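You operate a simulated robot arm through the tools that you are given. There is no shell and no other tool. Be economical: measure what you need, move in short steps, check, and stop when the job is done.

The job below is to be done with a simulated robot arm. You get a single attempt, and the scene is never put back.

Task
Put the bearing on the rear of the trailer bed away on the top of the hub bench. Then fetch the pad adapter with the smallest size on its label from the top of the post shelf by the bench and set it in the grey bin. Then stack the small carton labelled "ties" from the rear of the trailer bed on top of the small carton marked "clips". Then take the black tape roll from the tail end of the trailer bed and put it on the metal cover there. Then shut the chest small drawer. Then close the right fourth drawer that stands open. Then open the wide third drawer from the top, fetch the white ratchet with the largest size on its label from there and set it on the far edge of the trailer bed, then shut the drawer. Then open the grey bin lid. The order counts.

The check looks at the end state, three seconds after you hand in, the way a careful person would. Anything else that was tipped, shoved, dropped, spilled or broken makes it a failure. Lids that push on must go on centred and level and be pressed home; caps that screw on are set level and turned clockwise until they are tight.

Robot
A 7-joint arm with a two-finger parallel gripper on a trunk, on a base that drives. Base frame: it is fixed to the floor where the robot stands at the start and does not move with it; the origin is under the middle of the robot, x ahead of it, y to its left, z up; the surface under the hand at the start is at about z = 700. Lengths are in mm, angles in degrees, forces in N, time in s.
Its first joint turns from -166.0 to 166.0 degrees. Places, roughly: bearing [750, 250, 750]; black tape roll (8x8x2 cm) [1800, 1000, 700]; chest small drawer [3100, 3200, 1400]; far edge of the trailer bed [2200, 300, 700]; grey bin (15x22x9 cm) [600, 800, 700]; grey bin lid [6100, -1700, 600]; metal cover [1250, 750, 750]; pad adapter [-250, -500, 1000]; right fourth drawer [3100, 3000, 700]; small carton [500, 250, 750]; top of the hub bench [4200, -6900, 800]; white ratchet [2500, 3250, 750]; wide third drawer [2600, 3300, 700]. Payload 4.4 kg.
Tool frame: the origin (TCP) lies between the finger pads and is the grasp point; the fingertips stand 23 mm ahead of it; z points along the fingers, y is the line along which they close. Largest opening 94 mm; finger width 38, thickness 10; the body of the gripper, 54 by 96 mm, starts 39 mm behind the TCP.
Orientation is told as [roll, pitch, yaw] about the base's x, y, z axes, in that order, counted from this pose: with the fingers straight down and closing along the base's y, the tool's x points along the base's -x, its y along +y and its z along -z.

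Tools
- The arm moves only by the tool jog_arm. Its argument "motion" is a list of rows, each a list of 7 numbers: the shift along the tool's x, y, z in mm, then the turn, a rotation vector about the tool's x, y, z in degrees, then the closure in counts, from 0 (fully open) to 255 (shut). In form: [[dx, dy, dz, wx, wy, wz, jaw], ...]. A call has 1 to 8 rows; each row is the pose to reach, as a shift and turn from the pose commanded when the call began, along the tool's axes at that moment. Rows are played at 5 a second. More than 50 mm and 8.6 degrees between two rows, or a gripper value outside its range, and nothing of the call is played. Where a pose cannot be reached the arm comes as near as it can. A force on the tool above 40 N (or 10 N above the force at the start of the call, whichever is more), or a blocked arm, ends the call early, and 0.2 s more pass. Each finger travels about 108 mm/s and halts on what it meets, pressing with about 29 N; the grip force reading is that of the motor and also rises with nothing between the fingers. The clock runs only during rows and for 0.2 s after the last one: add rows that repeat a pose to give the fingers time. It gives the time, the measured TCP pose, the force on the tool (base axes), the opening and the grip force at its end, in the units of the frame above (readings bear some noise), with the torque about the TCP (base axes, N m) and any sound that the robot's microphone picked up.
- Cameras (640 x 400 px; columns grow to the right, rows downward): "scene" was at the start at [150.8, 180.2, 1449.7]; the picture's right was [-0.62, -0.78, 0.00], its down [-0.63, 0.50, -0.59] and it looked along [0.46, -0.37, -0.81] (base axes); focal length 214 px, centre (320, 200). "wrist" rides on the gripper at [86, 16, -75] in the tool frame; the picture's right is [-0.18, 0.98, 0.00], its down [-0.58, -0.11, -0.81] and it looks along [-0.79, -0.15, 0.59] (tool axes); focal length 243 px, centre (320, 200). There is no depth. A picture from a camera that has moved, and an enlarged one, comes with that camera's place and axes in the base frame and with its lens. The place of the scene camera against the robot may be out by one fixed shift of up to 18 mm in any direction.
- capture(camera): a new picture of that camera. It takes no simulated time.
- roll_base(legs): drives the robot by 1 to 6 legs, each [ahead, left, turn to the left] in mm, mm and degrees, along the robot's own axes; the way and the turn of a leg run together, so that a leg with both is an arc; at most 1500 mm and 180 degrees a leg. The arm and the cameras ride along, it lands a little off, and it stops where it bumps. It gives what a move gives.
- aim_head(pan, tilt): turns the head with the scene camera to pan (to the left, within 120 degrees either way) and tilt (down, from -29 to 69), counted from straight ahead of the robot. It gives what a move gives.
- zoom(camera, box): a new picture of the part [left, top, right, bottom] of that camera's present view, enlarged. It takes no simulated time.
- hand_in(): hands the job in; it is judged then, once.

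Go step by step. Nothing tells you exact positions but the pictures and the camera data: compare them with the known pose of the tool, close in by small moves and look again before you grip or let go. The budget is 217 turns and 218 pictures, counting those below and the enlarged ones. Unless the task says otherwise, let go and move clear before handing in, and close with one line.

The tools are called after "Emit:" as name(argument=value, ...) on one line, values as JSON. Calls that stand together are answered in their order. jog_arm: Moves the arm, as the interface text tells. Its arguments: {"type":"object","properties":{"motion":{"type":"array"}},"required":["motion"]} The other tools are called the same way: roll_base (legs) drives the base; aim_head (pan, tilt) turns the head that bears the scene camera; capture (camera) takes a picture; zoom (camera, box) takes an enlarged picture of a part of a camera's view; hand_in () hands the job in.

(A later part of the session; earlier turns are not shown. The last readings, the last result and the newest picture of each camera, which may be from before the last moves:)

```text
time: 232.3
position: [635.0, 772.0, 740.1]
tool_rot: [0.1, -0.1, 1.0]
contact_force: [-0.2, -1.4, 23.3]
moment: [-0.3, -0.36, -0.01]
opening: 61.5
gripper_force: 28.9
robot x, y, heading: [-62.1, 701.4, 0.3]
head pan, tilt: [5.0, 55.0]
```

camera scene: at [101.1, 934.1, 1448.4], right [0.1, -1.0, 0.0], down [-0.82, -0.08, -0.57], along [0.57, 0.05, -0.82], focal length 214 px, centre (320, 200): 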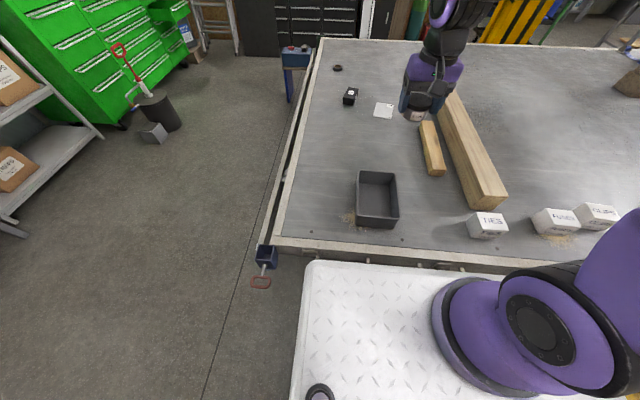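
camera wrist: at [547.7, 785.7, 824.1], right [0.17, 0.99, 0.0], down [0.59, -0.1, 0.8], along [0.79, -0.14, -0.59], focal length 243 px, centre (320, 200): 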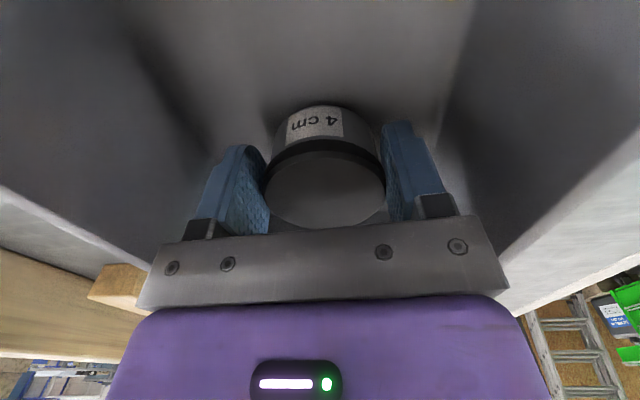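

Touched down. I'll release gently and rise straight out.

Emit:
jog_arm(motion=[[0, 0, -2, 0, 0, 0, 100], [0, 0, -2, 0, 0, 0, 45], [0, 0, -2, 0, 0, 0, 45], [0, 0, -30, 0, 0, 0, 45], [0, 0, -70, 0, 0, 0, 45], [0, 0, -115, 0, 0, 0, 45], [0, 0, -160, 0, 0, 0, 45], [0, 0, -205, 0, 0, 0, 45]])

Emit:
capture(camera="wrist")

Emit:
capture(camera="scene")

```text
time: 234.1
position: [635.7, 771.8, 944.7]
tool_rot: [0.0, 0.1, 1.0]
contact_force: [0.7, 0.7, -0.9]
moment: [0.0, 0.01, 0.01]
opening: 77.6
gripper_force: 0.1
robot x, y, heading: [-61.3, 699.9, 0.3]
head pan, tilt: [5.0, 55.0]
```

```text
139 pictures are left
camera wrist: at [548.3, 786.0, 1018.7], right [0.17, 0.99, 0.0], down [0.59, -0.1, 0.8], along [0.79, -0.13, -0.59], focal length 243 px, centre (320, 200)
```

wrist: 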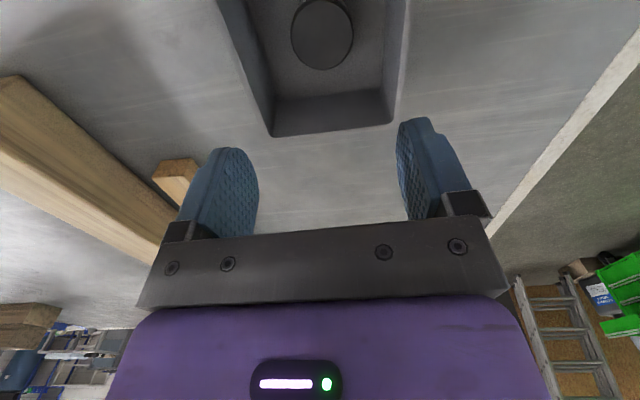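

```text
138 pictures are left
camera scene: at [101.6, 934.2, 1448.2], right [0.1, -1.0, 0.0], down [-0.82, -0.08, -0.57], along [0.57, 0.05, -0.82], focal length 214 px, centre (320, 200)
```

scene: 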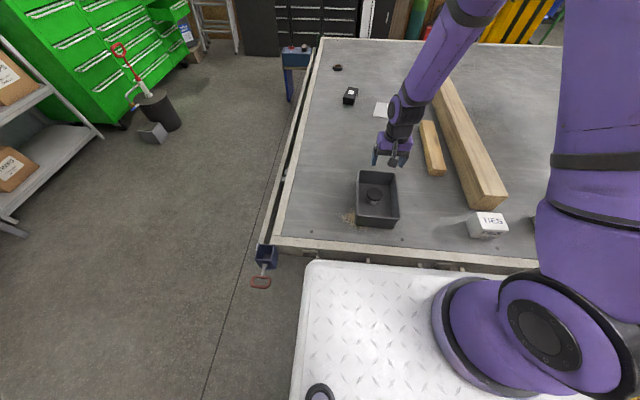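

The adapter is resting in the bin. For the cartons I'll back off slightly and slide right to about y = 130, then look.

Emit:
roll_base(legs=[[-70, 0, 0], [0, -570, 0]])

Emit:
aim_head(pan=-5, tilt=50)

Emit:
capture(camera="scene")

Emit:
zoom(camera="scene", box=[230, 140, 470, 290])

Emit:
capture(camera="wrist")

```text
time: 237.9
position: [568.7, 198.9, 944.0]
tool_rot: [0.1, 0.1, 0.8]
contact_force: [0.5, 0.0, -0.3]
moment: [-0.02, -0.02, 0.02]
opening: 77.6
gripper_force: 0.2
robot x, y, heading: [-127.9, 131.0, 0.0]
head pan, tilt: [5.0, 55.0]
```

```text
time: 238.7
position: [568.1, 199.3, 943.9]
tool_rot: [0.0, 0.2, 0.9]
contact_force: [-0.7, -0.5, 0.4]
moment: [0.0, 0.0, -0.02]
opening: 77.4
gripper_force: 0.1
robot x, y, heading: [-125.7, 125.1, 0.4]
head pan, tilt: [-5.0, 50.0]
```

```text
137 pictures are left
camera scene: at [40.4, 350.0, 1454.8], right [-0.08, -1.0, 0.0], down [-0.76, 0.06, -0.64], along [0.64, -0.05, -0.77], focal length 214 px, centre (320, 200)
```

scene: 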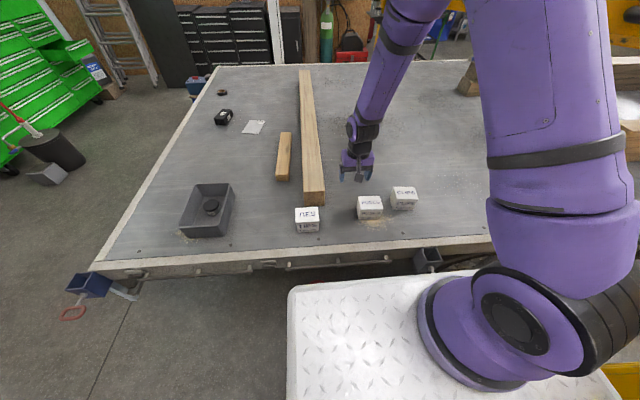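

```text
2.67 times, centred on (350, 215) of scene
camera zoom: at [40.4, 350.0, 1454.8], right [-0.08, -1.0, 0.0], down [-0.76, 0.06, -0.64], along [0.64, -0.05, -0.77], focal length 572 px, centre (240, 160)
```

zoom: 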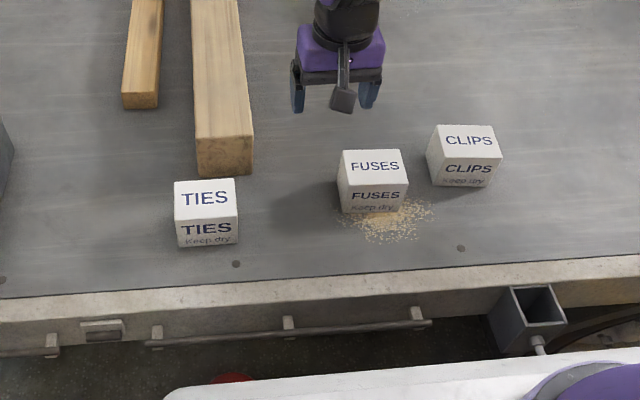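

```text
135 pictures are left
camera wrist: at [482.1, 213.7, 1018.6], right [0.17, 0.99, 0.0], down [0.58, -0.1, 0.81], along [0.79, -0.14, -0.59], focal length 243 px, centre (320, 200)
```

wrist: 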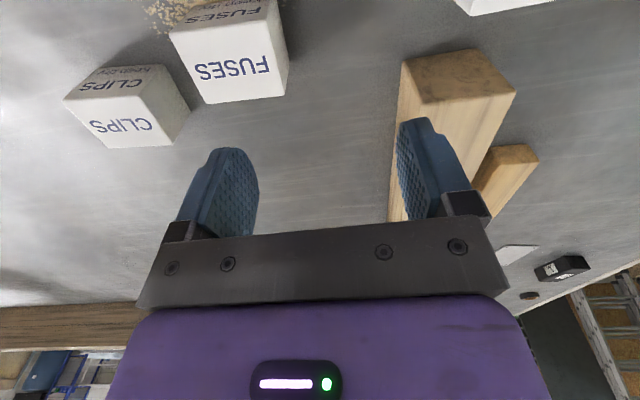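

TIES is about 92 (along y) × 70 (along x) × 70 mm, centred near [539, 372] and square to the base axes. CLIPS is near [624, -60]. I'll grip TIES across its short side, so I'll turn the tool 90° while moving over it.

Emit:
jog_arm(motion=[[3, 20, 0, 0, 0, 8.5, 0], [6, 40, 0, 0, 0, 17, 0], [10, 60, 0, 0, 0, 25.5, 0], [14, 80, 0, 0, 0, 34, 0], [18, 105, 0, 0, 0, 42.5, 0], [22, 130, 0, 0, 0, 51, 0], [26, 150, 0, 0, 0, 59.5, 0], [29, 170, 0, 0, 0, 68, 0]])

Emit:
jog_arm(motion=[[0, 0, 0, 0, 0, 8.5, 0], [0, 0, 0, 0, 0, 17, 0], [0, 0, 10, 0, 0, 22.9, 0]])

Emit:
capture(camera="wrist")

Emit:
zoom(camera="scene", box=[230, 140, 470, 290])

```text
time: 240.4
position: [536.6, 367.1, 944.6]
tool_rot: [-0.1, 0.1, -67.4]
contact_force: [0.0, -0.7, 0.1]
moment: [0.01, -0.01, -0.02]
opening: 94.1
gripper_force: 0.1
robot x, y, heading: [-126.3, 129.1, 0.2]
head pan, tilt: [-5.0, 50.0]
```

```text
time: 241.2
position: [537.4, 368.9, 934.1]
tool_rot: [-0.1, 0.0, -90.1]
contact_force: [-1.2, 0.5, 0.3]
moment: [0.02, 0.02, 0.01]
opening: 94.1
gripper_force: 0.0
robot x, y, heading: [-126.2, 131.5, 0.3]
head pan, tilt: [-5.0, 50.0]
```

```text
134 pictures are left
camera wrist: at [553.7, 454.3, 1008.7], right [0.98, -0.19, 0.0], down [-0.11, -0.58, 0.81], along [-0.15, -0.79, -0.59], focal length 243 px, centre (320, 200)
```

wrist: 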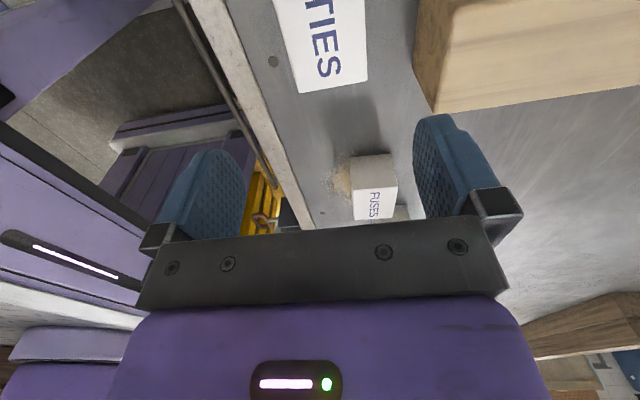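

```text
2.67 times, centred on (350, 215) of scene
camera zoom: at [40.4, 350.0, 1454.9], right [-0.08, -1.0, 0.0], down [-0.76, 0.06, -0.64], along [0.64, -0.05, -0.77], focal length 572 px, centre (240, 160)
```

zoom: 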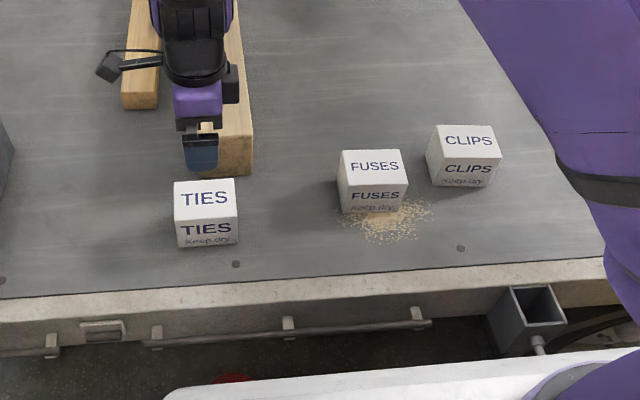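

From the wrist, TIES spans x 505–576, so the grip centre is [540, 371]. I'll lower with 11 mm clearance on each side.

Emit:
jog_arm(motion=[[2, 3, 45, 0, 0, 0, 0], [2, 3, 90, 0, 0, 0, 0], [2, 3, 125, 0, 0, 0, 0]])

Emit:
capture(camera="wrist")

Emit:
zoom(camera="scene", box=[230, 140, 470, 290])

```text
time: 242.1
position: [539.8, 371.0, 810.3]
tool_rot: [-0.1, 0.2, -90.1]
contact_force: [-0.6, 0.4, 0.0]
moment: [0.01, -0.01, 0.03]
opening: 94.0
gripper_force: 0.1
robot x, y, heading: [-130.1, 133.5, 0.3]
head pan, tilt: [-5.0, 50.0]
```

```text
132 pictures are left
camera wrist: at [556.4, 457.2, 884.5], right [0.98, -0.19, 0.0], down [-0.11, -0.58, 0.81], along [-0.15, -0.79, -0.59], focal length 243 px, centre (320, 200)
```

wrist: 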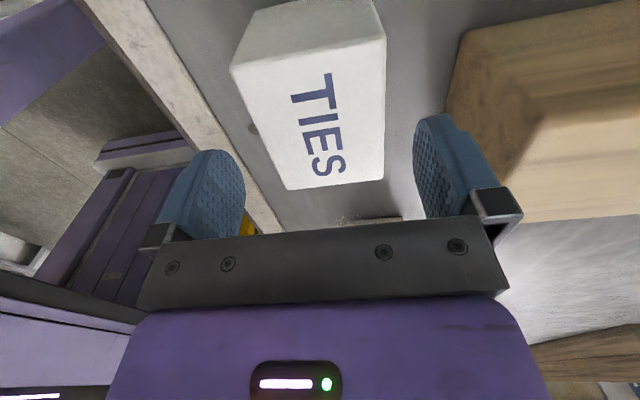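

```text
2.67 times, centred on (350, 215) of scene
camera zoom: at [40.0, 349.9, 1454.9], right [-0.08, -1.0, 0.0], down [-0.76, 0.06, -0.64], along [0.64, -0.05, -0.77], focal length 572 px, centre (240, 160)
```

zoom: 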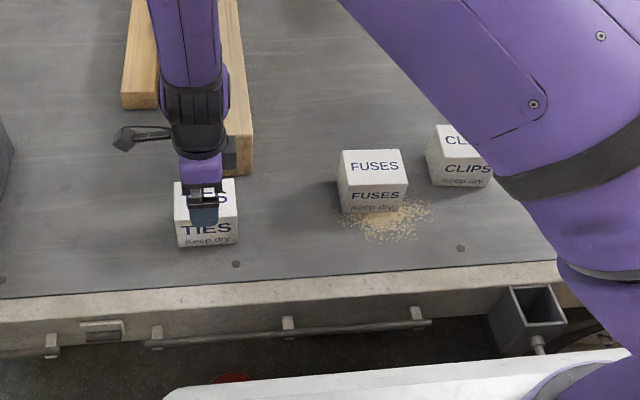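

The box is centred at [541, 366], so I'm well aligned. I'll go down, close and grip.

Emit:
jog_arm(motion=[[-4, 1, 35, 0, 0, 0, 0], [-4, 1, 60, 0, 0, 0, 0], [-4, 1, 75, 0, 0, 0, 0], [-4, 1, 75, 0, 0, 0, 90], [-4, 1, 75, 0, 0, 0, 110], [-4, 1, 75, 0, 0, 0, 110]])

Emit:
jog_arm(motion=[[0, 0, -20, 0, 0, 0, 110], [0, 0, -60, 0, 0, 0, 110], [0, 0, -105, 0, 0, 0, 110], [0, 0, -150, 0, 0, 0, 110], [0, 0, -190, 0, 0, 0, 110]])

Emit:
capture(camera="wrist")

Emit:
capture(camera="scene")

```text
time: 243.5
position: [539.8, 367.0, 735.5]
tool_rot: [0.1, 0.2, -90.1]
contact_force: [-6.0, -3.5, 15.8]
moment: [-0.3, 0.03, 0.02]
opening: 69.8
gripper_force: 29.0
robot x, y, heading: [-126.7, 127.1, 0.3]
head pan, tilt: [-5.0, 50.0]
stopped in row 6: the force on the tool passed its limit at 41 N (the readings are from after the stop); the commanded pose is now the measured one
```

```text
time: 244.7
position: [542.9, 365.9, 924.6]
tool_rot: [0.0, 0.3, -90.1]
contact_force: [0.9, -0.4, -1.4]
moment: [-0.03, 0.02, -0.03]
opening: 69.5
gripper_force: 28.9
robot x, y, heading: [-129.1, 128.2, 0.3]
head pan, tilt: [-5.0, 50.0]
```

```text
130 pictures are left
camera wrist: at [559.0, 451.8, 999.4], right [0.98, -0.19, 0.0], down [-0.11, -0.58, 0.81], along [-0.15, -0.79, -0.59], focal length 243 px, centre (320, 200)
```

wrist: 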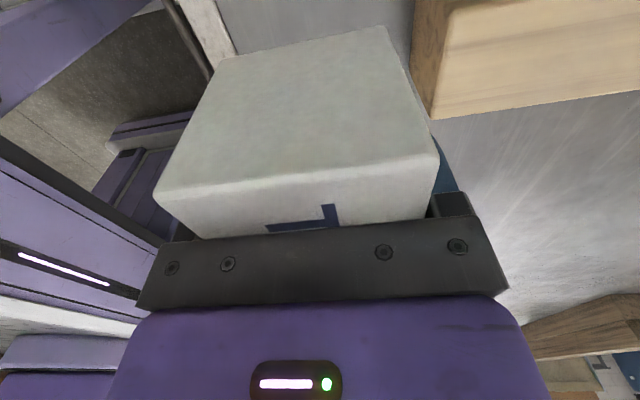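

```text
129 pictures are left
camera scene: at [41.0, 350.2, 1454.7], right [-0.08, -1.0, 0.0], down [-0.76, 0.06, -0.64], along [0.64, -0.05, -0.77], focal length 214 px, centre (320, 200)
```

scene: 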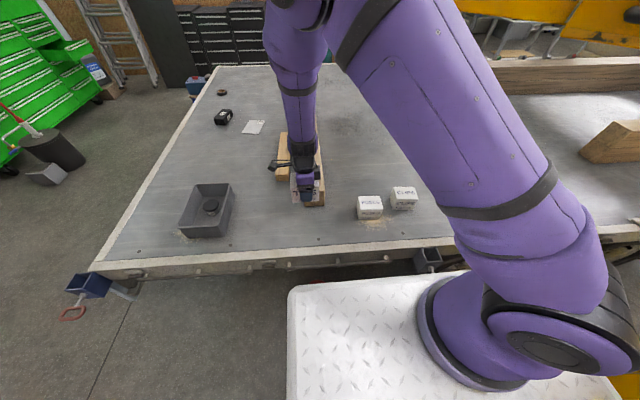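

TIES is held level. I'll carry it high toward CLIPS and stop short to measure CLIPS with the wrist camera.

Emit:
jog_arm(motion=[[-45, 13, 0, 0, 0, 0, 110], [-90, 27, 0, 0, 0, 0, 110], [-135, 40, 0, 0, 0, 0, 110], [-180, 54, 0, 0, 0, 0, 110], [-225, 68, 0, 0, 0, 0, 110], [-266, 81, 0, 0, 0, 0, 110]])

Emit:
capture(camera="wrist")

Emit:
aim_head(pan=-20, tilt=55)

Emit:
capture(camera="scene")

```text
time: 246.1
position: [622.2, 101.3, 924.5]
tool_rot: [0.0, 0.1, -90.0]
contact_force: [-0.9, 1.4, -1.5]
moment: [-0.08, -0.01, -0.02]
opening: 69.8
gripper_force: 29.4
robot x, y, heading: [-130.1, 131.8, 0.5]
head pan, tilt: [-5.0, 50.0]
```

```text
128 pictures are left
camera wrist: at [637.5, 187.9, 999.3], right [0.98, -0.18, 0.0], down [-0.11, -0.58, 0.8], along [-0.15, -0.79, -0.59], focal length 243 px, centre (320, 200)
```

wrist: 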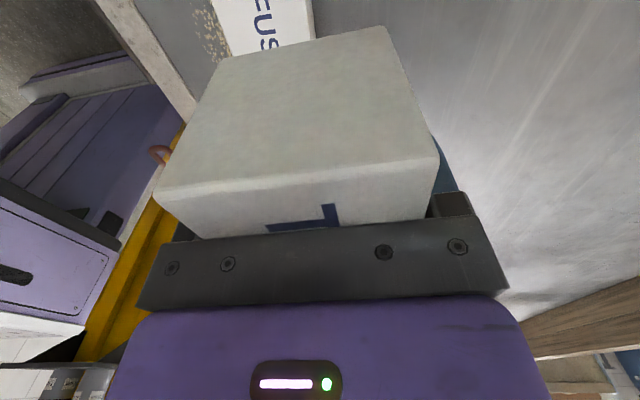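

```text
time: 246.8
position: [621.4, 101.7, 924.9]
tool_rot: [0.0, 0.0, -90.1]
contact_force: [-1.0, 0.6, -1.7]
moment: [-0.02, -0.02, -0.01]
opening: 69.7
gripper_force: 28.8
robot x, y, heading: [-129.5, 130.1, 0.3]
head pan, tilt: [-20.0, 55.0]
```

```text
127 pictures are left
camera scene: at [31.7, 332.0, 1448.3], right [-0.34, -0.94, 0.0], down [-0.77, 0.28, -0.57], along [0.54, -0.19, -0.82], focal length 214 px, centre (320, 200)
```

scene: 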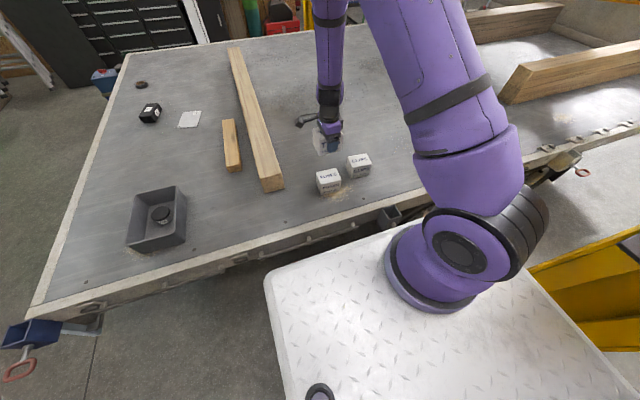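

The held box hides CLIPS from the wrist camera, so I'll measure with the zoomed scene camera instead.

Emit:
zoom(camera="scene", box=[290, 100, 410, 200])

```text
4.00 times, centred on (350, 150) of scene
camera zoom: at [31.7, 332.0, 1448.3], right [-0.34, -0.94, 0.0], down [-0.77, 0.28, -0.57], along [0.54, -0.19, -0.82], focal length 858 px, centre (200, 400)
```

zoom: 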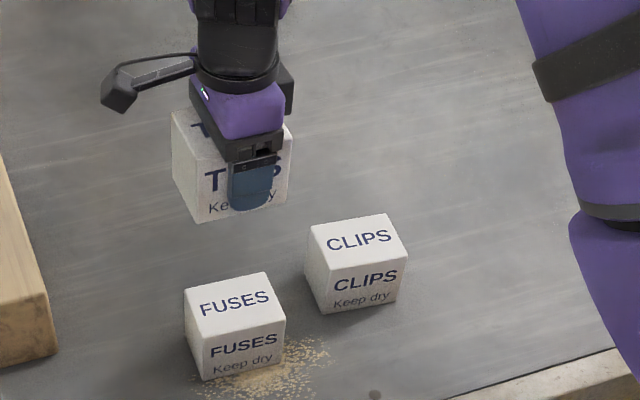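

Calibrating against the held box, CLIPS is centred at about [621, -48] and yawed -7.5°. I'll move over it with a matching yaw and lower partway.

Emit:
jog_arm(motion=[[-45, 0, 0, 0, 0, 2, 110], [-90, 0, 0, 0, 0, 4, 110], [-130, 0, 0, 0, 0, 6, 110], [-149, 0, 0, 0, 0, 7.5, 110], [-149, 0, 40, 0, 0, 7.5, 110], [-149, 0, 80, 0, 0, 7.5, 110]])

Emit:
zoom(camera="scene", box=[290, 100, 410, 200])

Emit:
capture(camera="wrist")

```text
time: 248.2
position: [622.6, -48.7, 844.5]
tool_rot: [0.1, 0.1, -97.5]
contact_force: [-0.1, 0.3, -0.9]
moment: [0.01, 0.04, -0.03]
opening: 69.8
gripper_force: 28.8
robot x, y, heading: [-131.5, 129.4, 0.3]
head pan, tilt: [-20.0, 55.0]
```

```text
4.00 times, centred on (350, 150) of scene
camera zoom: at [31.2, 332.1, 1448.4], right [-0.34, -0.94, 0.0], down [-0.77, 0.28, -0.57], along [0.54, -0.19, -0.82], focal length 858 px, centre (200, 400)
```

zoom: 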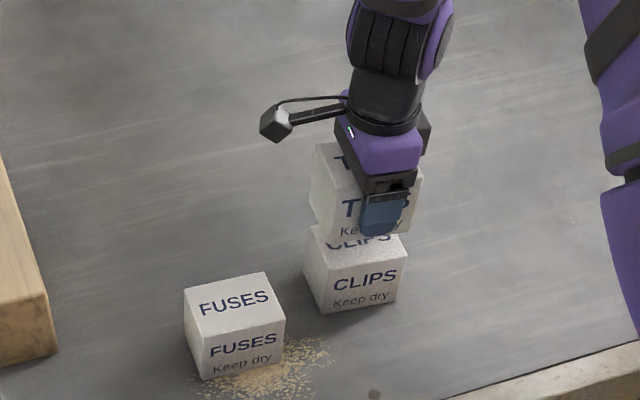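

```text
124 pictures are left
camera wrist: at [649.5, 34.5, 918.3], right [0.95, -0.31, 0.0], down [-0.19, -0.56, 0.81], along [-0.25, -0.76, -0.59], focal length 243 px, centre (320, 200)
```

wrist: 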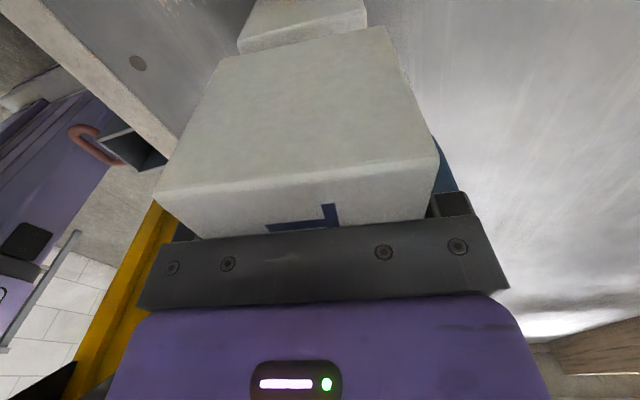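

It projects to within about 5 mm of square. I'll make that correction and lower to contact.

Emit:
jog_arm(motion=[[-4.4, -2.5, 10, 0, 0, 0, 110], [-4.4, -2.5, 24, 0, 0, 0, 110], [-4.4, -2.5, 29, 0, 0, 0, 110], [-4.4, -2.5, 32, 0, 0, 0, 110], [-4.4, -2.5, 34, 0, 0, 0, 110]])

Emit:
zoom(camera="scene", box=[310, 110, 400, 190])

```text
time: 249.4
position: [619.2, -53.0, 810.1]
tool_rot: [0.1, 0.1, -97.5]
contact_force: [-2.4, 0.5, 14.6]
moment: [-0.08, 0.48, 0.0]
opening: 69.9
gripper_force: 29.5
robot x, y, heading: [-128.9, 128.9, 0.3]
head pan, tilt: [-20.0, 55.0]
```

```text
5.00 times, centred on (355, 150) of scene
camera zoom: at [31.1, 332.1, 1448.4], right [-0.34, -0.94, 0.0], down [-0.77, 0.28, -0.57], along [0.54, -0.19, -0.82], focal length 1072 px, centre (145, 450)
```

zoom: 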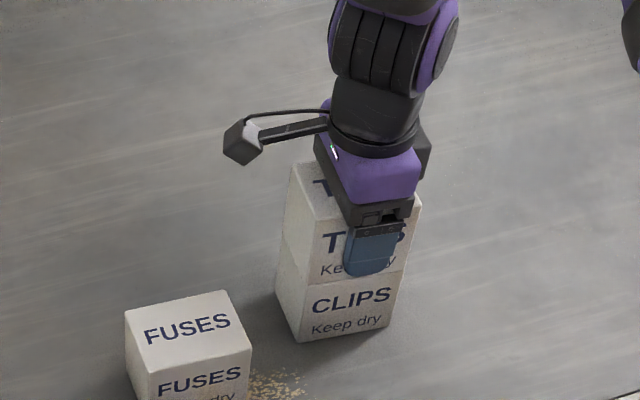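

The stack is squarely aligned and in contact. I'll release and rise.

Emit:
jog_arm(motion=[[0, 0, -1, 0, 0, 0, 80], [0, 0, -1, 0, 0, 0, 20], [0, 0, -1, 0, 0, 0, 0], [0, 0, -25, 0, 0, 0, 0], [0, 0, -65, 0, 0, 0, 0], [0, 0, -110, 0, 0, 0, 0], [0, 0, -155, 0, 0, 0, 0], [0, 0, -200, 0, 0, 0, 0]])

Emit:
zoom(camera="scene", box=[290, 90, 410, 190])

```text
time: 251.2
position: [619.2, -51.8, 1009.1]
tool_rot: [-0.1, 0.2, -97.6]
contact_force: [-0.6, 0.1, -0.7]
moment: [0.0, 0.04, 0.02]
opening: 94.2
gripper_force: 0.1
robot x, y, heading: [-127.0, 129.3, 0.4]
head pan, tilt: [-20.0, 55.0]
```

```text
4.00 times, centred on (350, 140) of scene
camera zoom: at [32.2, 331.8, 1448.3], right [-0.34, -0.94, 0.0], down [-0.77, 0.28, -0.57], along [0.54, -0.19, -0.82], focal length 858 px, centre (200, 440)
```

zoom: 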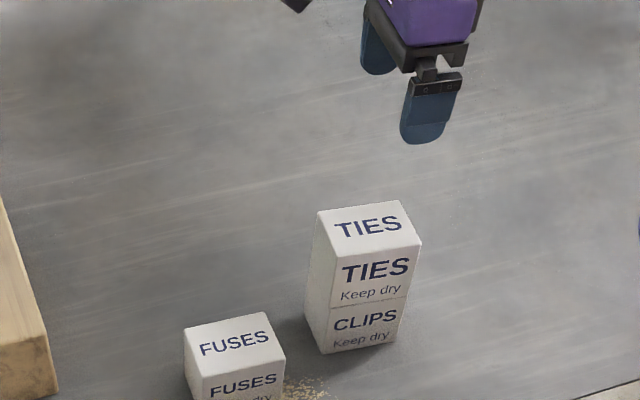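

TIES is neatly stacked on CLIPS. Next is the tape roll at the tail end. I'll turn the tool back to neutral, then drive around to the tail side and look.

Emit:
jog_arm(motion=[[0, 0, -15, 0, 0, -8.5, 0], [0, 0, -30, 0, 0, -17, 0], [0, 0, -45, 0, 0, -25.5, 0], [0, 0, -60, 0, 0, -34, 0], [0, 0, -75, 0, 0, -42.5, 0], [0, 0, -90, 0, 0, -51, 0], [0, 0, -100, 0, 0, -59.5, 0], [0, 0, -100, 0, 0, -68, 0]])

Emit:
jog_arm(motion=[[0, 10, 0, 0, 0, -8.5, 0], [0, 40, 0, 0, 0, -17, 0], [0, 80, 0, 0, 0, -25.5, 0], [0, 120, 0, 0, 0, -29.3, 0]])

Emit:
roll_base(legs=[[-220, 0, 0], [0, 1500, 0], [0, 270, 0], [1350, 0, 0]])

Emit:
aim_head(pan=-10, tilt=35)

Emit:
capture(camera="scene")

```text
time: 253.0
position: [617.8, -52.7, 1110.5]
tool_rot: [0.2, 0.0, -29.4]
contact_force: [-0.6, 1.1, 0.3]
moment: [-0.01, 0.0, 0.0]
opening: 94.2
gripper_force: 0.1
robot x, y, heading: [-127.0, 132.6, 0.3]
head pan, tilt: [-20.0, 55.0]
```

```text
time: 254.0
position: [677.9, 51.9, 1110.1]
tool_rot: [0.1, 0.0, -0.2]
contact_force: [0.1, -0.2, -0.1]
moment: [0.05, 0.02, 0.01]
opening: 94.1
gripper_force: 0.1
robot x, y, heading: [-129.4, 127.5, 0.1]
head pan, tilt: [-20.0, 55.0]
```

```text
time: 270.6
position: [1801.4, 1820.0, 1109.7]
tool_rot: [0.2, 0.0, -0.7]
contact_force: [-0.1, -0.1, 0.0]
moment: [0.02, -0.03, 0.01]
opening: 93.9
gripper_force: 0.0
robot x, y, heading: [998.6, 1906.7, -0.3]
head pan, tilt: [-20.0, 55.0]
```

```text
time: 271.5
position: [1802.2, 1819.8, 1111.0]
tool_rot: [0.2, 0.0, -0.7]
contact_force: [-0.1, 0.6, -0.7]
moment: [-0.01, 0.01, 0.01]
opening: 93.9
gripper_force: 0.0
robot x, y, heading: [995.0, 1899.6, 0.1]
head pan, tilt: [-10.0, 35.0]
```

```text
121 pictures are left
camera scene: at [1176.7, 2114.3, 1476.5], right [-0.18, -0.98, 0.0], down [-0.57, 0.1, -0.82], along [0.81, -0.14, -0.57], focal length 214 px, centre (320, 200)
```

scene: 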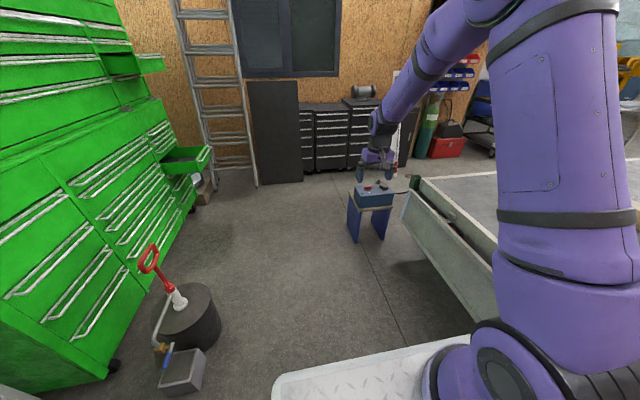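

The tail side is open: a small blue table stands at x ≈ 2550, clear of my spot. I'll turn to face the trailer tail, slide left and approach.

Emit:
roll_base(legs=[[0, 0, -90], [0, 800, 0], [200, 0, 0]])

Emit:
aim_head(pan=-10, tilt=50)

Emit:
capture(camera="scene")

Emit:
capture(camera="wrist")

```text
time: 280.8
position: [1711.1, 895.2, 1110.0]
tool_rot: [0.1, 0.0, -90.9]
contact_force: [0.9, -1.0, 0.2]
moment: [-0.02, -0.02, -0.01]
opening: 93.9
gripper_force: 0.2
robot x, y, heading: [1796.5, 1702.0, -90.3]
head pan, tilt: [-10.0, 35.0]
```

```text
time: 281.6
position: [1710.5, 896.0, 1110.7]
tool_rot: [0.2, 0.1, -90.9]
contact_force: [0.5, 0.6, 0.4]
moment: [0.01, 0.02, -0.02]
opening: 94.1
gripper_force: 0.1
robot x, y, heading: [1794.6, 1706.4, -90.2]
head pan, tilt: [-10.0, 50.0]
```

```text
120 pictures are left
camera scene: at [2011.1, 1515.8, 1454.9], right [-0.98, 0.18, 0.0], down [0.14, 0.75, -0.64], along [-0.11, -0.63, -0.77], focal length 214 px, centre (320, 200)
```

scene: 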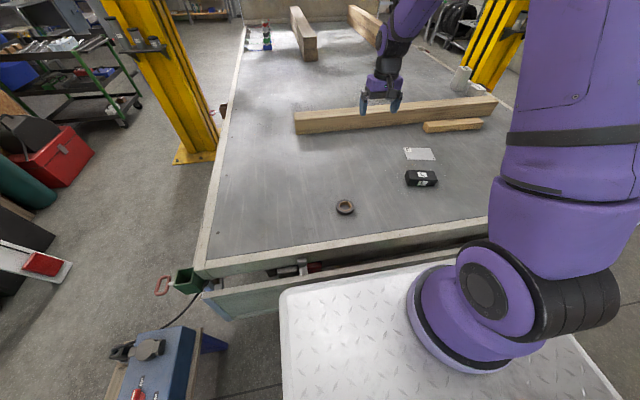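

```text
119 pictures are left
camera wrist: at [1728.5, 982.0, 1185.1], right [0.98, -0.2, 0.0], down [-0.12, -0.58, 0.81], along [-0.16, -0.79, -0.59], focal length 243 px, centre (320, 200)
```

wrist: 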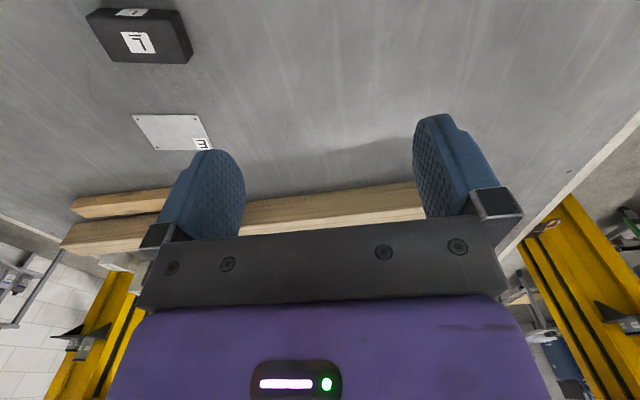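

Emit:
zoom(camera="scene", box=[320, 120, 500, 230])

Emit:
zoom(camera="wrist", box=[60, 0, 240, 170])

```text
3.56 times, centred on (410, 175) of scene
camera zoom: at [2011.1, 1515.8, 1454.9], right [-0.98, 0.18, 0.0], down [0.14, 0.75, -0.64], along [-0.11, -0.63, -0.77], focal length 763 px, centre (0, 289)
```

zoom: 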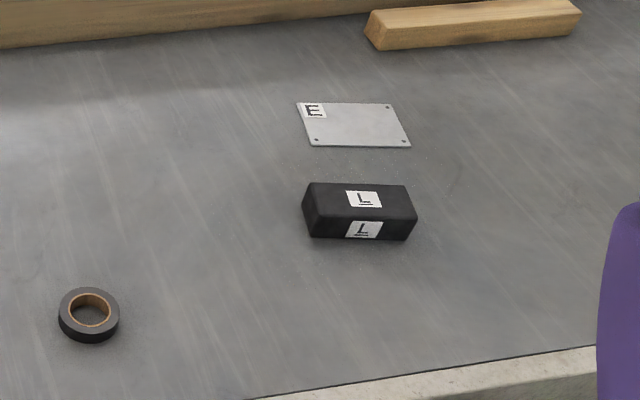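

```text
2.35 times, centred on (150, 85) of wrist
camera zoom: at [1728.5, 982.0, 1185.1], right [0.98, -0.2, 0.0], down [-0.12, -0.58, 0.81], along [-0.16, -0.79, -0.59], focal length 571 px, centre (720, 471)
```

zoom: 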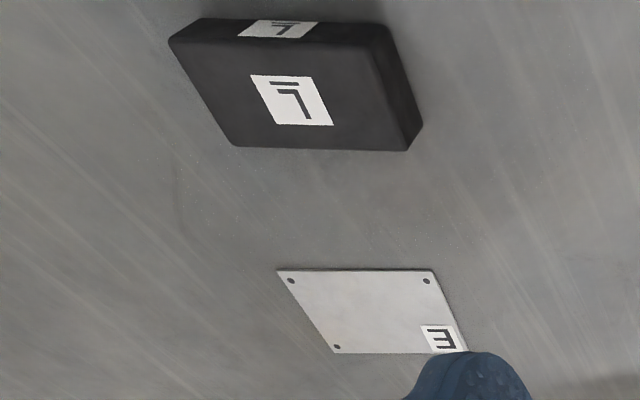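

The metal cover is the flat plate labelled E, at about [1308, 678] and 150×100 mm. The tape roll is at about [1814, 971]. I'll move above the tape and look.

Emit:
jog_arm(motion=[[19, 25, 35, 0, 0, 0, 0], [38, 51, 70, 0, 0, 0, 0], [57, 76, 105, 0, 0, 0, 0], [76, 102, 140, 0, 0, 0, 0], [76, 102, 185, 0, 0, 0, 0], [76, 102, 230, 0, 0, 0, 0]])

Emit:
capture(camera="wrist")

Emit:
zoom(camera="scene", box=[280, 150, 420, 250])

```text
time: 283.0
position: [1814.0, 970.6, 882.0]
tool_rot: [0.1, -0.1, -90.8]
contact_force: [0.1, 0.5, 0.4]
moment: [-0.02, 0.01, -0.02]
opening: 94.1
gripper_force: 0.1
robot x, y, heading: [1799.0, 1701.3, -90.1]
head pan, tilt: [-10.0, 50.0]
```

```text
116 pictures are left
camera wrist: at [1832.1, 1056.1, 955.9], right [0.98, -0.2, 0.0], down [-0.12, -0.58, 0.81], along [-0.16, -0.79, -0.59], focal length 243 px, centre (320, 200)
```

wrist: 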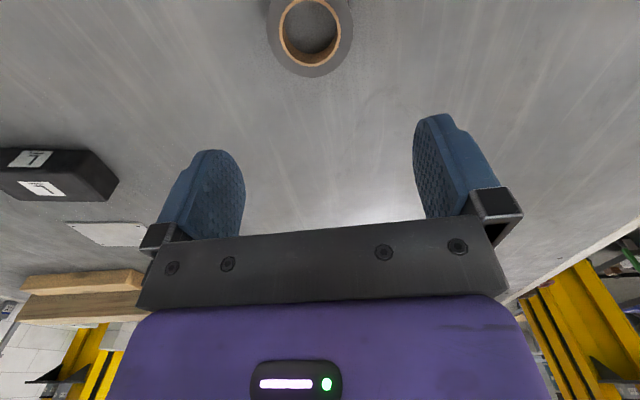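

```text
4.00 times, centred on (350, 200) of scene
camera zoom: at [2011.1, 1516.5, 1454.9], right [-0.98, 0.18, 0.0], down [0.14, 0.75, -0.64], along [-0.11, -0.63, -0.77], focal length 858 px, centre (200, 200)
```

zoom: 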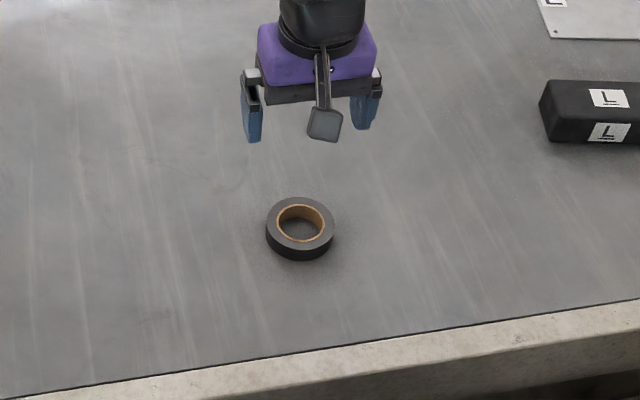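

Emit:
jog_arm(motion=[[7, -5, 40, 0, 0, 0, 0], [7, -5, 85, 0, 0, 0, 0]])

Emit:
capture(camera="wrist")

```text
time: 283.6
position: [1809.4, 978.3, 794.7]
tool_rot: [0.1, -0.1, -90.9]
contact_force: [0.8, 0.0, 1.1]
moment: [-0.05, -0.01, -0.01]
opening: 94.1
gripper_force: 0.1
robot x, y, heading: [1800.2, 1702.2, -90.2]
head pan, tilt: [-10.0, 50.0]
```

```text
114 pictures are left
camera wrist: at [1826.5, 1063.1, 869.2], right [0.98, -0.2, 0.0], down [-0.12, -0.58, 0.81], along [-0.16, -0.79, -0.59], focal length 243 px, centre (320, 200)
```

wrist: 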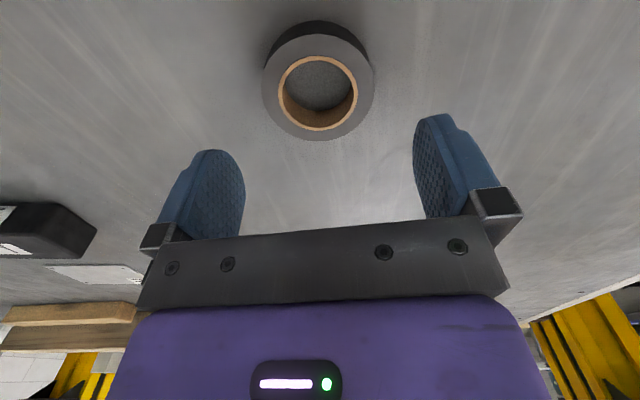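

Emit:
jog_arm(motion=[[3, 0, 35, 0, 0, 0, 0], [3, 0, 58, 0, 0, 0, 0], [3, 0, 67, 0, 0, 0, 0], [3, 0, 67, 0, 0, 0, 90], [3, 0, 67, 0, 0, 0, 120], [3, 0, 67, 0, 0, 0, 120]])

Emit:
jog_arm(motion=[[0, 0, -15, 0, 0, 0, 120], [0, 0, -55, 0, 0, 0, 120], [0, 0, -100, 0, 0, 0, 120], [0, 0, -145, 0, 0, 0, 120]])

Emit:
capture(camera="wrist")

```text
time: 285.0
position: [1808.8, 980.5, 728.9]
tool_rot: [0.1, 0.0, -91.0]
contact_force: [0.1, 0.1, 0.3]
moment: [0.02, 0.02, 0.03]
opening: 73.2
gripper_force: 29.2
robot x, y, heading: [1795.1, 1699.8, -90.3]
head pan, tilt: [-10.0, 50.0]
```

```text
time: 286.0
position: [1809.4, 980.0, 874.3]
tool_rot: [0.1, 0.0, -90.9]
contact_force: [-0.3, -1.0, -1.8]
moment: [0.01, 0.04, -0.01]
opening: 73.2
gripper_force: 28.6
robot x, y, heading: [1794.0, 1697.2, -90.2]
head pan, tilt: [-10.0, 50.0]
```

```text
113 pictures are left
camera wrist: at [1827.1, 1066.0, 949.4], right [0.98, -0.2, 0.0], down [-0.12, -0.58, 0.81], along [-0.16, -0.79, -0.59], focal length 243 px, centre (320, 200)
```

wrist: 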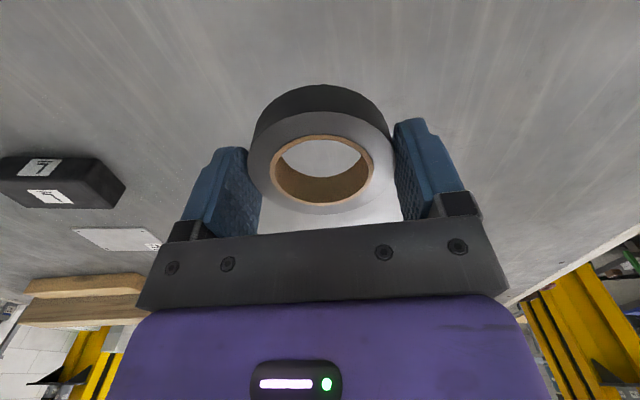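

The tape roll is held. I'll carry it over toward the metal cover.

Emit:
jog_arm(motion=[[-25, -41, 0, 0, 0, 0, 120], [-51, -82, 0, 0, 0, 0, 120], [-77, -123, 0, 0, 0, 0, 120], [-103, -165, 0, 0, 0, 0, 120], [-129, -206, 0, 0, 0, 0, 120], [-154, -247, 0, 0, 0, 0, 120], [-180, -289, 0, 0, 0, 0, 120], [-205, -330, 0, 0, 0, 0, 120]])

Emit:
jog_arm(motion=[[-20, -45, 0, 0, 0, 0, 120], [-40, -88, 0, 0, 0, 0, 120], [-60, -130, 0, 0, 0, 0, 120], [-80, -166, 0, 0, 0, 0, 120]])

Emit:
capture(camera="wrist")

Emit:
zoom(camera="scene", box=[340, 90, 500, 210])

```text
time: 287.8
position: [1477.9, 781.2, 873.1]
tool_rot: [0.0, -0.1, -90.8]
contact_force: [0.2, 0.1, 0.4]
moment: [0.02, 0.04, 0.0]
opening: 73.3
gripper_force: 28.5
robot x, y, heading: [1800.0, 1701.8, -90.3]
head pan, tilt: [-10.0, 50.0]
```

```text
time: 288.8
position: [1310.8, 703.0, 874.4]
tool_rot: [0.1, 0.0, -90.8]
contact_force: [-0.3, 0.3, 2.1]
moment: [0.0, 0.03, -0.03]
opening: 73.2
gripper_force: 28.8
robot x, y, heading: [1798.4, 1701.8, -90.2]
head pan, tilt: [-10.0, 50.0]
```

```text
112 pictures are left
camera wrist: at [1328.1, 789.7, 948.5], right [0.98, -0.2, 0.0], down [-0.12, -0.58, 0.81], along [-0.16, -0.79, -0.59], focal length 243 px, centre (320, 200)
```

wrist: 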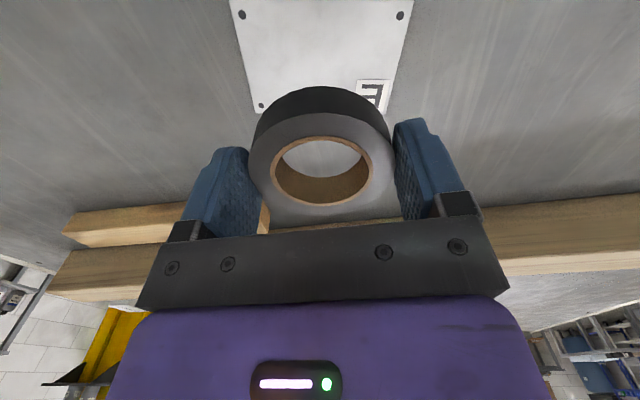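

```text
3.33 times, centred on (420, 150) of scene
camera zoom: at [2011.9, 1517.1, 1454.9], right [-0.98, 0.18, 0.0], down [0.14, 0.75, -0.64], along [-0.11, -0.63, -0.77], focal length 715 px, centre (-13, 367)
```

zoom: 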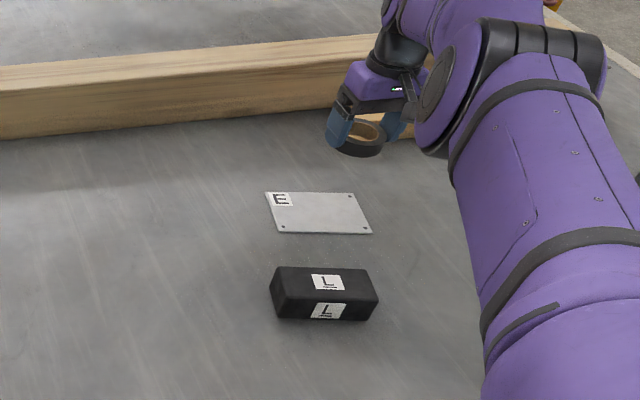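

The cover centre is [1306, 677]. I'll centre on it and lower to contact.

Emit:
jog_arm(motion=[[-26, -4, 30, 0, 0, 0, 120], [-26, -4, 75, 0, 0, 0, 120], [-26, -4, 115, 0, 0, 0, 120], [-26, -4, 132, 0, 0, 0, 120], [-26, -4, 138, 0, 0, 0, 120], [-26, -4, 142, 0, 0, 0, 120], [-26, -4, 145, 0, 0, 0, 120]])

Emit:
capture(camera="wrist")

Emit:
zoom(camera="scene", box=[340, 90, 500, 210])

```text
time: 290.4
position: [1326.4, 717.0, 746.8]
tool_rot: [0.1, 0.0, -90.9]
contact_force: [-0.9, 0.3, 0.3]
moment: [0.01, -0.02, 0.01]
opening: 73.3
gripper_force: 29.0
out of reach, approached as far as the arm can: row 1, 2, 3, 4, 5, 6, 7
robot x, y, heading: [1794.5, 1701.0, -89.9]
head pan, tilt: [-10.0, 50.0]
```

```text
110 pictures are left
camera wrist: at [1344.2, 802.3, 821.7], right [0.98, -0.2, 0.0], down [-0.12, -0.58, 0.81], along [-0.16, -0.79, -0.59], focal length 243 px, centre (320, 200)
```

wrist: 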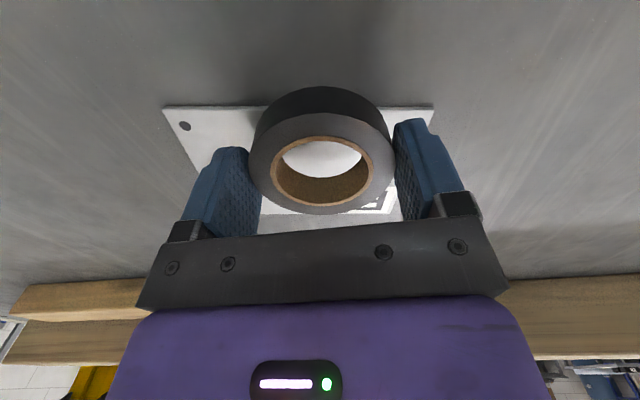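

```text
3.33 times, centred on (420, 150) of scene
camera zoom: at [2011.1, 1515.8, 1454.9], right [-0.98, 0.18, 0.0], down [0.14, 0.75, -0.64], along [-0.11, -0.63, -0.77], focal length 715 px, centre (-13, 367)
```

zoom: 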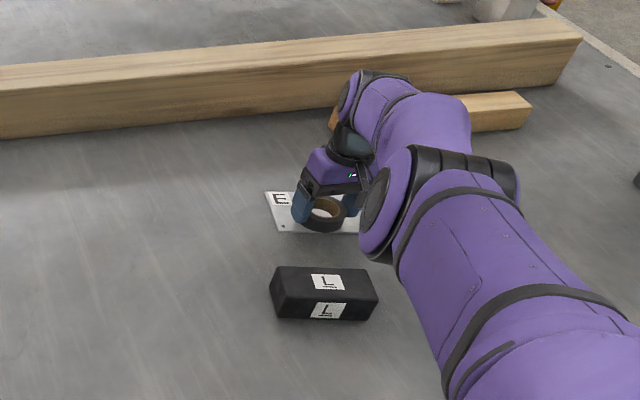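

The arm is slightly short of reach. I'll raise the hand, slide the base right by 170 mm, then re-centre.

Emit:
jog_arm(motion=[[0, 0, -40, 0, 0, 0, 120], [0, 0, -85, 0, 0, 0, 120], [0, 0, -130, 0, 0, 0, 120]])

Emit:
roll_base(legs=[[0, -170, 0], [30, 0, 0]])

Emit:
capture(camera="wrist")

```text
time: 291.2
position: [1327.4, 717.2, 875.7]
tool_rot: [0.2, 0.1, -91.0]
contact_force: [1.0, -0.1, -0.9]
moment: [0.03, 0.01, -0.03]
opening: 73.2
gripper_force: 28.5
robot x, y, heading: [1796.4, 1704.2, -90.3]
head pan, tilt: [-10.0, 50.0]
```

```text
time: 293.1
position: [1155.6, 686.7, 877.3]
tool_rot: [0.1, 0.1, -90.9]
contact_force: [-0.3, 0.2, -0.7]
moment: [0.03, 0.03, 0.01]
opening: 73.4
gripper_force: 29.3
robot x, y, heading: [1626.0, 1671.6, -90.4]
head pan, tilt: [-10.0, 50.0]
```

```text
108 pictures are left
camera wrist: at [1173.6, 773.3, 951.6], right [0.98, -0.2, 0.0], down [-0.12, -0.58, 0.81], along [-0.16, -0.79, -0.59], focal length 243 px, centre (320, 200)
```

wrist: 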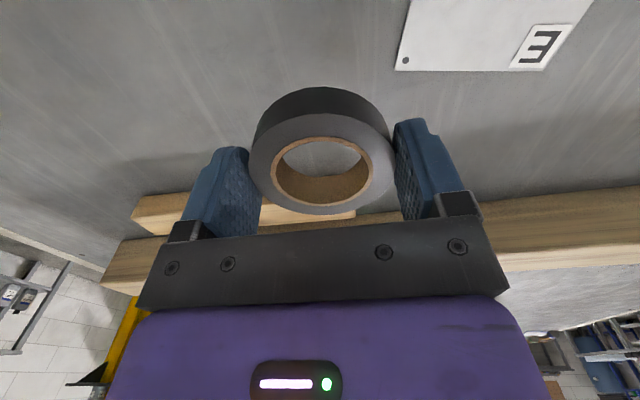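

Emit:
jog_arm(motion=[[-2, 40, 0, 0, 0, 0, 120], [-4, 80, 0, 0, 0, 0, 120], [-6, 120, 0, 0, 0, 0, 120], [-7, 151, 0, 0, 0, 0, 120], [-7, 151, 40, 0, 0, 0, 120], [-7, 151, 80, 0, 0, 0, 120]])

Emit:
capture(camera="wrist")

```text
time: 294.4
position: [1306.5, 678.1, 797.4]
tool_rot: [0.1, -0.1, -90.9]
contact_force: [0.9, 0.3, 0.2]
moment: [0.03, 0.02, 0.02]
opening: 73.2
gripper_force: 29.1
robot x, y, heading: [1625.7, 1675.7, -90.2]
head pan, tilt: [-10.0, 50.0]
```

```text
107 pictures are left
camera wrist: at [1324.9, 763.8, 871.2], right [0.98, -0.2, 0.0], down [-0.12, -0.58, 0.81], along [-0.16, -0.79, -0.59], focal length 243 px, centre (320, 200)
```

wrist: 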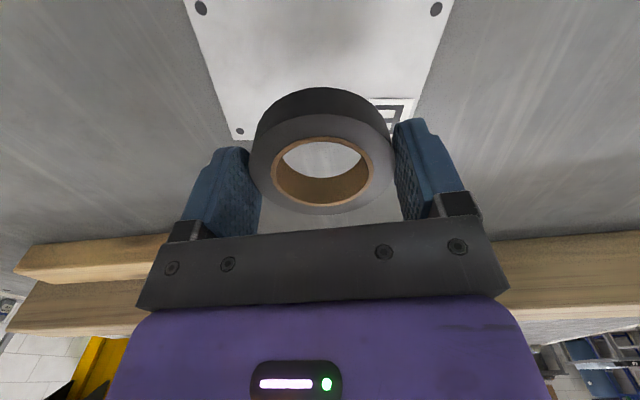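

Centred over the plate. I'll lower to contact.

Emit:
jog_arm(motion=[[-1, 0, 35, 0, 0, 0, 120], [-1, 0, 54, 0, 0, 0, 120], [-1, 0, 59, 0, 0, 0, 120], [-1, 0, 62, 0, 0, 0, 120], [-1, 0, 64, 0, 0, 0, 120], [-1, 0, 66, 0, 0, 0, 120]])

Emit:
capture(camera="wrist")

```text
time: 295.9
position: [1306.8, 678.3, 733.1]
tool_rot: [0.1, -0.1, -91.0]
contact_force: [1.1, 2.6, 11.9]
moment: [0.27, 0.24, -0.06]
opening: 73.1
gripper_force: 28.5
robot x, y, heading: [1627.4, 1671.1, -90.2]
head pan, tilt: [-10.0, 50.0]
```

```text
106 pictures are left
camera wrist: at [1324.9, 762.9, 807.2], right [0.98, -0.2, 0.0], down [-0.12, -0.58, 0.81], along [-0.16, -0.79, -0.59], focal length 243 px, centre (320, 200)
```

wrist: 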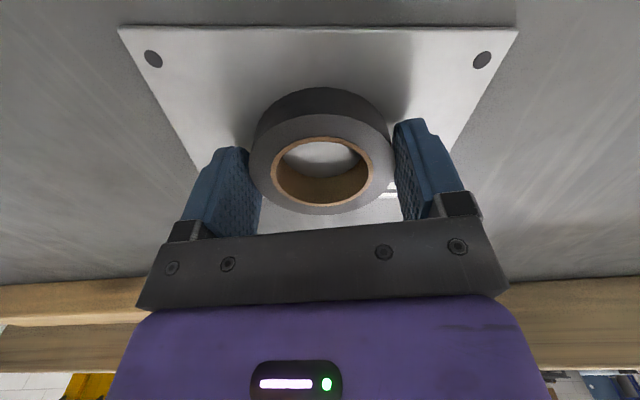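

It's in contact on the plate. I'll release and lift.

Emit:
jog_arm(motion=[[0, 0, -1, 0, 0, 0, 60], [0, 0, -1, 0, 0, 0, 10], [0, 0, -1, 0, 0, 0, 0], [0, 0, -25, 0, 0, 0, 0], [0, 0, -70, 0, 0, 0, 0], [0, 0, -115, 0, 0, 0, 0], [0, 0, -160, 0, 0, 0, 0], [0, 0, -205, 0, 0, 0, 0]])

Emit:
capture(camera="wrist")

```text
time: 297.6
position: [1306.3, 677.9, 933.9]
tool_rot: [0.1, 0.1, -90.9]
contact_force: [0.2, 0.2, -1.6]
moment: [-0.01, 0.0, -0.05]
opening: 94.0
gripper_force: 0.2
robot x, y, heading: [1625.4, 1671.7, -90.4]
head pan, tilt: [-10.0, 50.0]
```

```text
105 pictures are left
camera wrist: at [1324.1, 763.2, 1009.8], right [0.98, -0.2, 0.0], down [-0.12, -0.58, 0.81], along [-0.16, -0.79, -0.59], focal length 243 px, centre (320, 200)
```

wrist: 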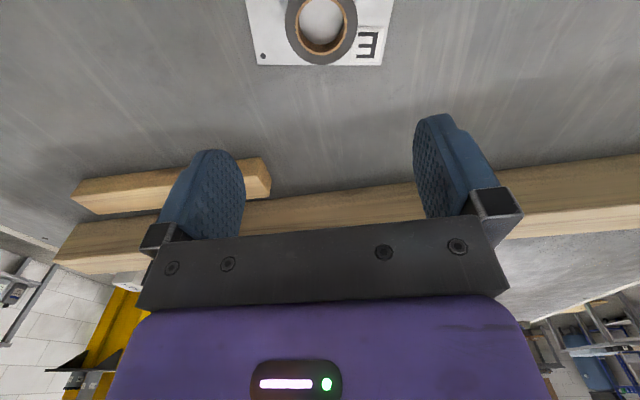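

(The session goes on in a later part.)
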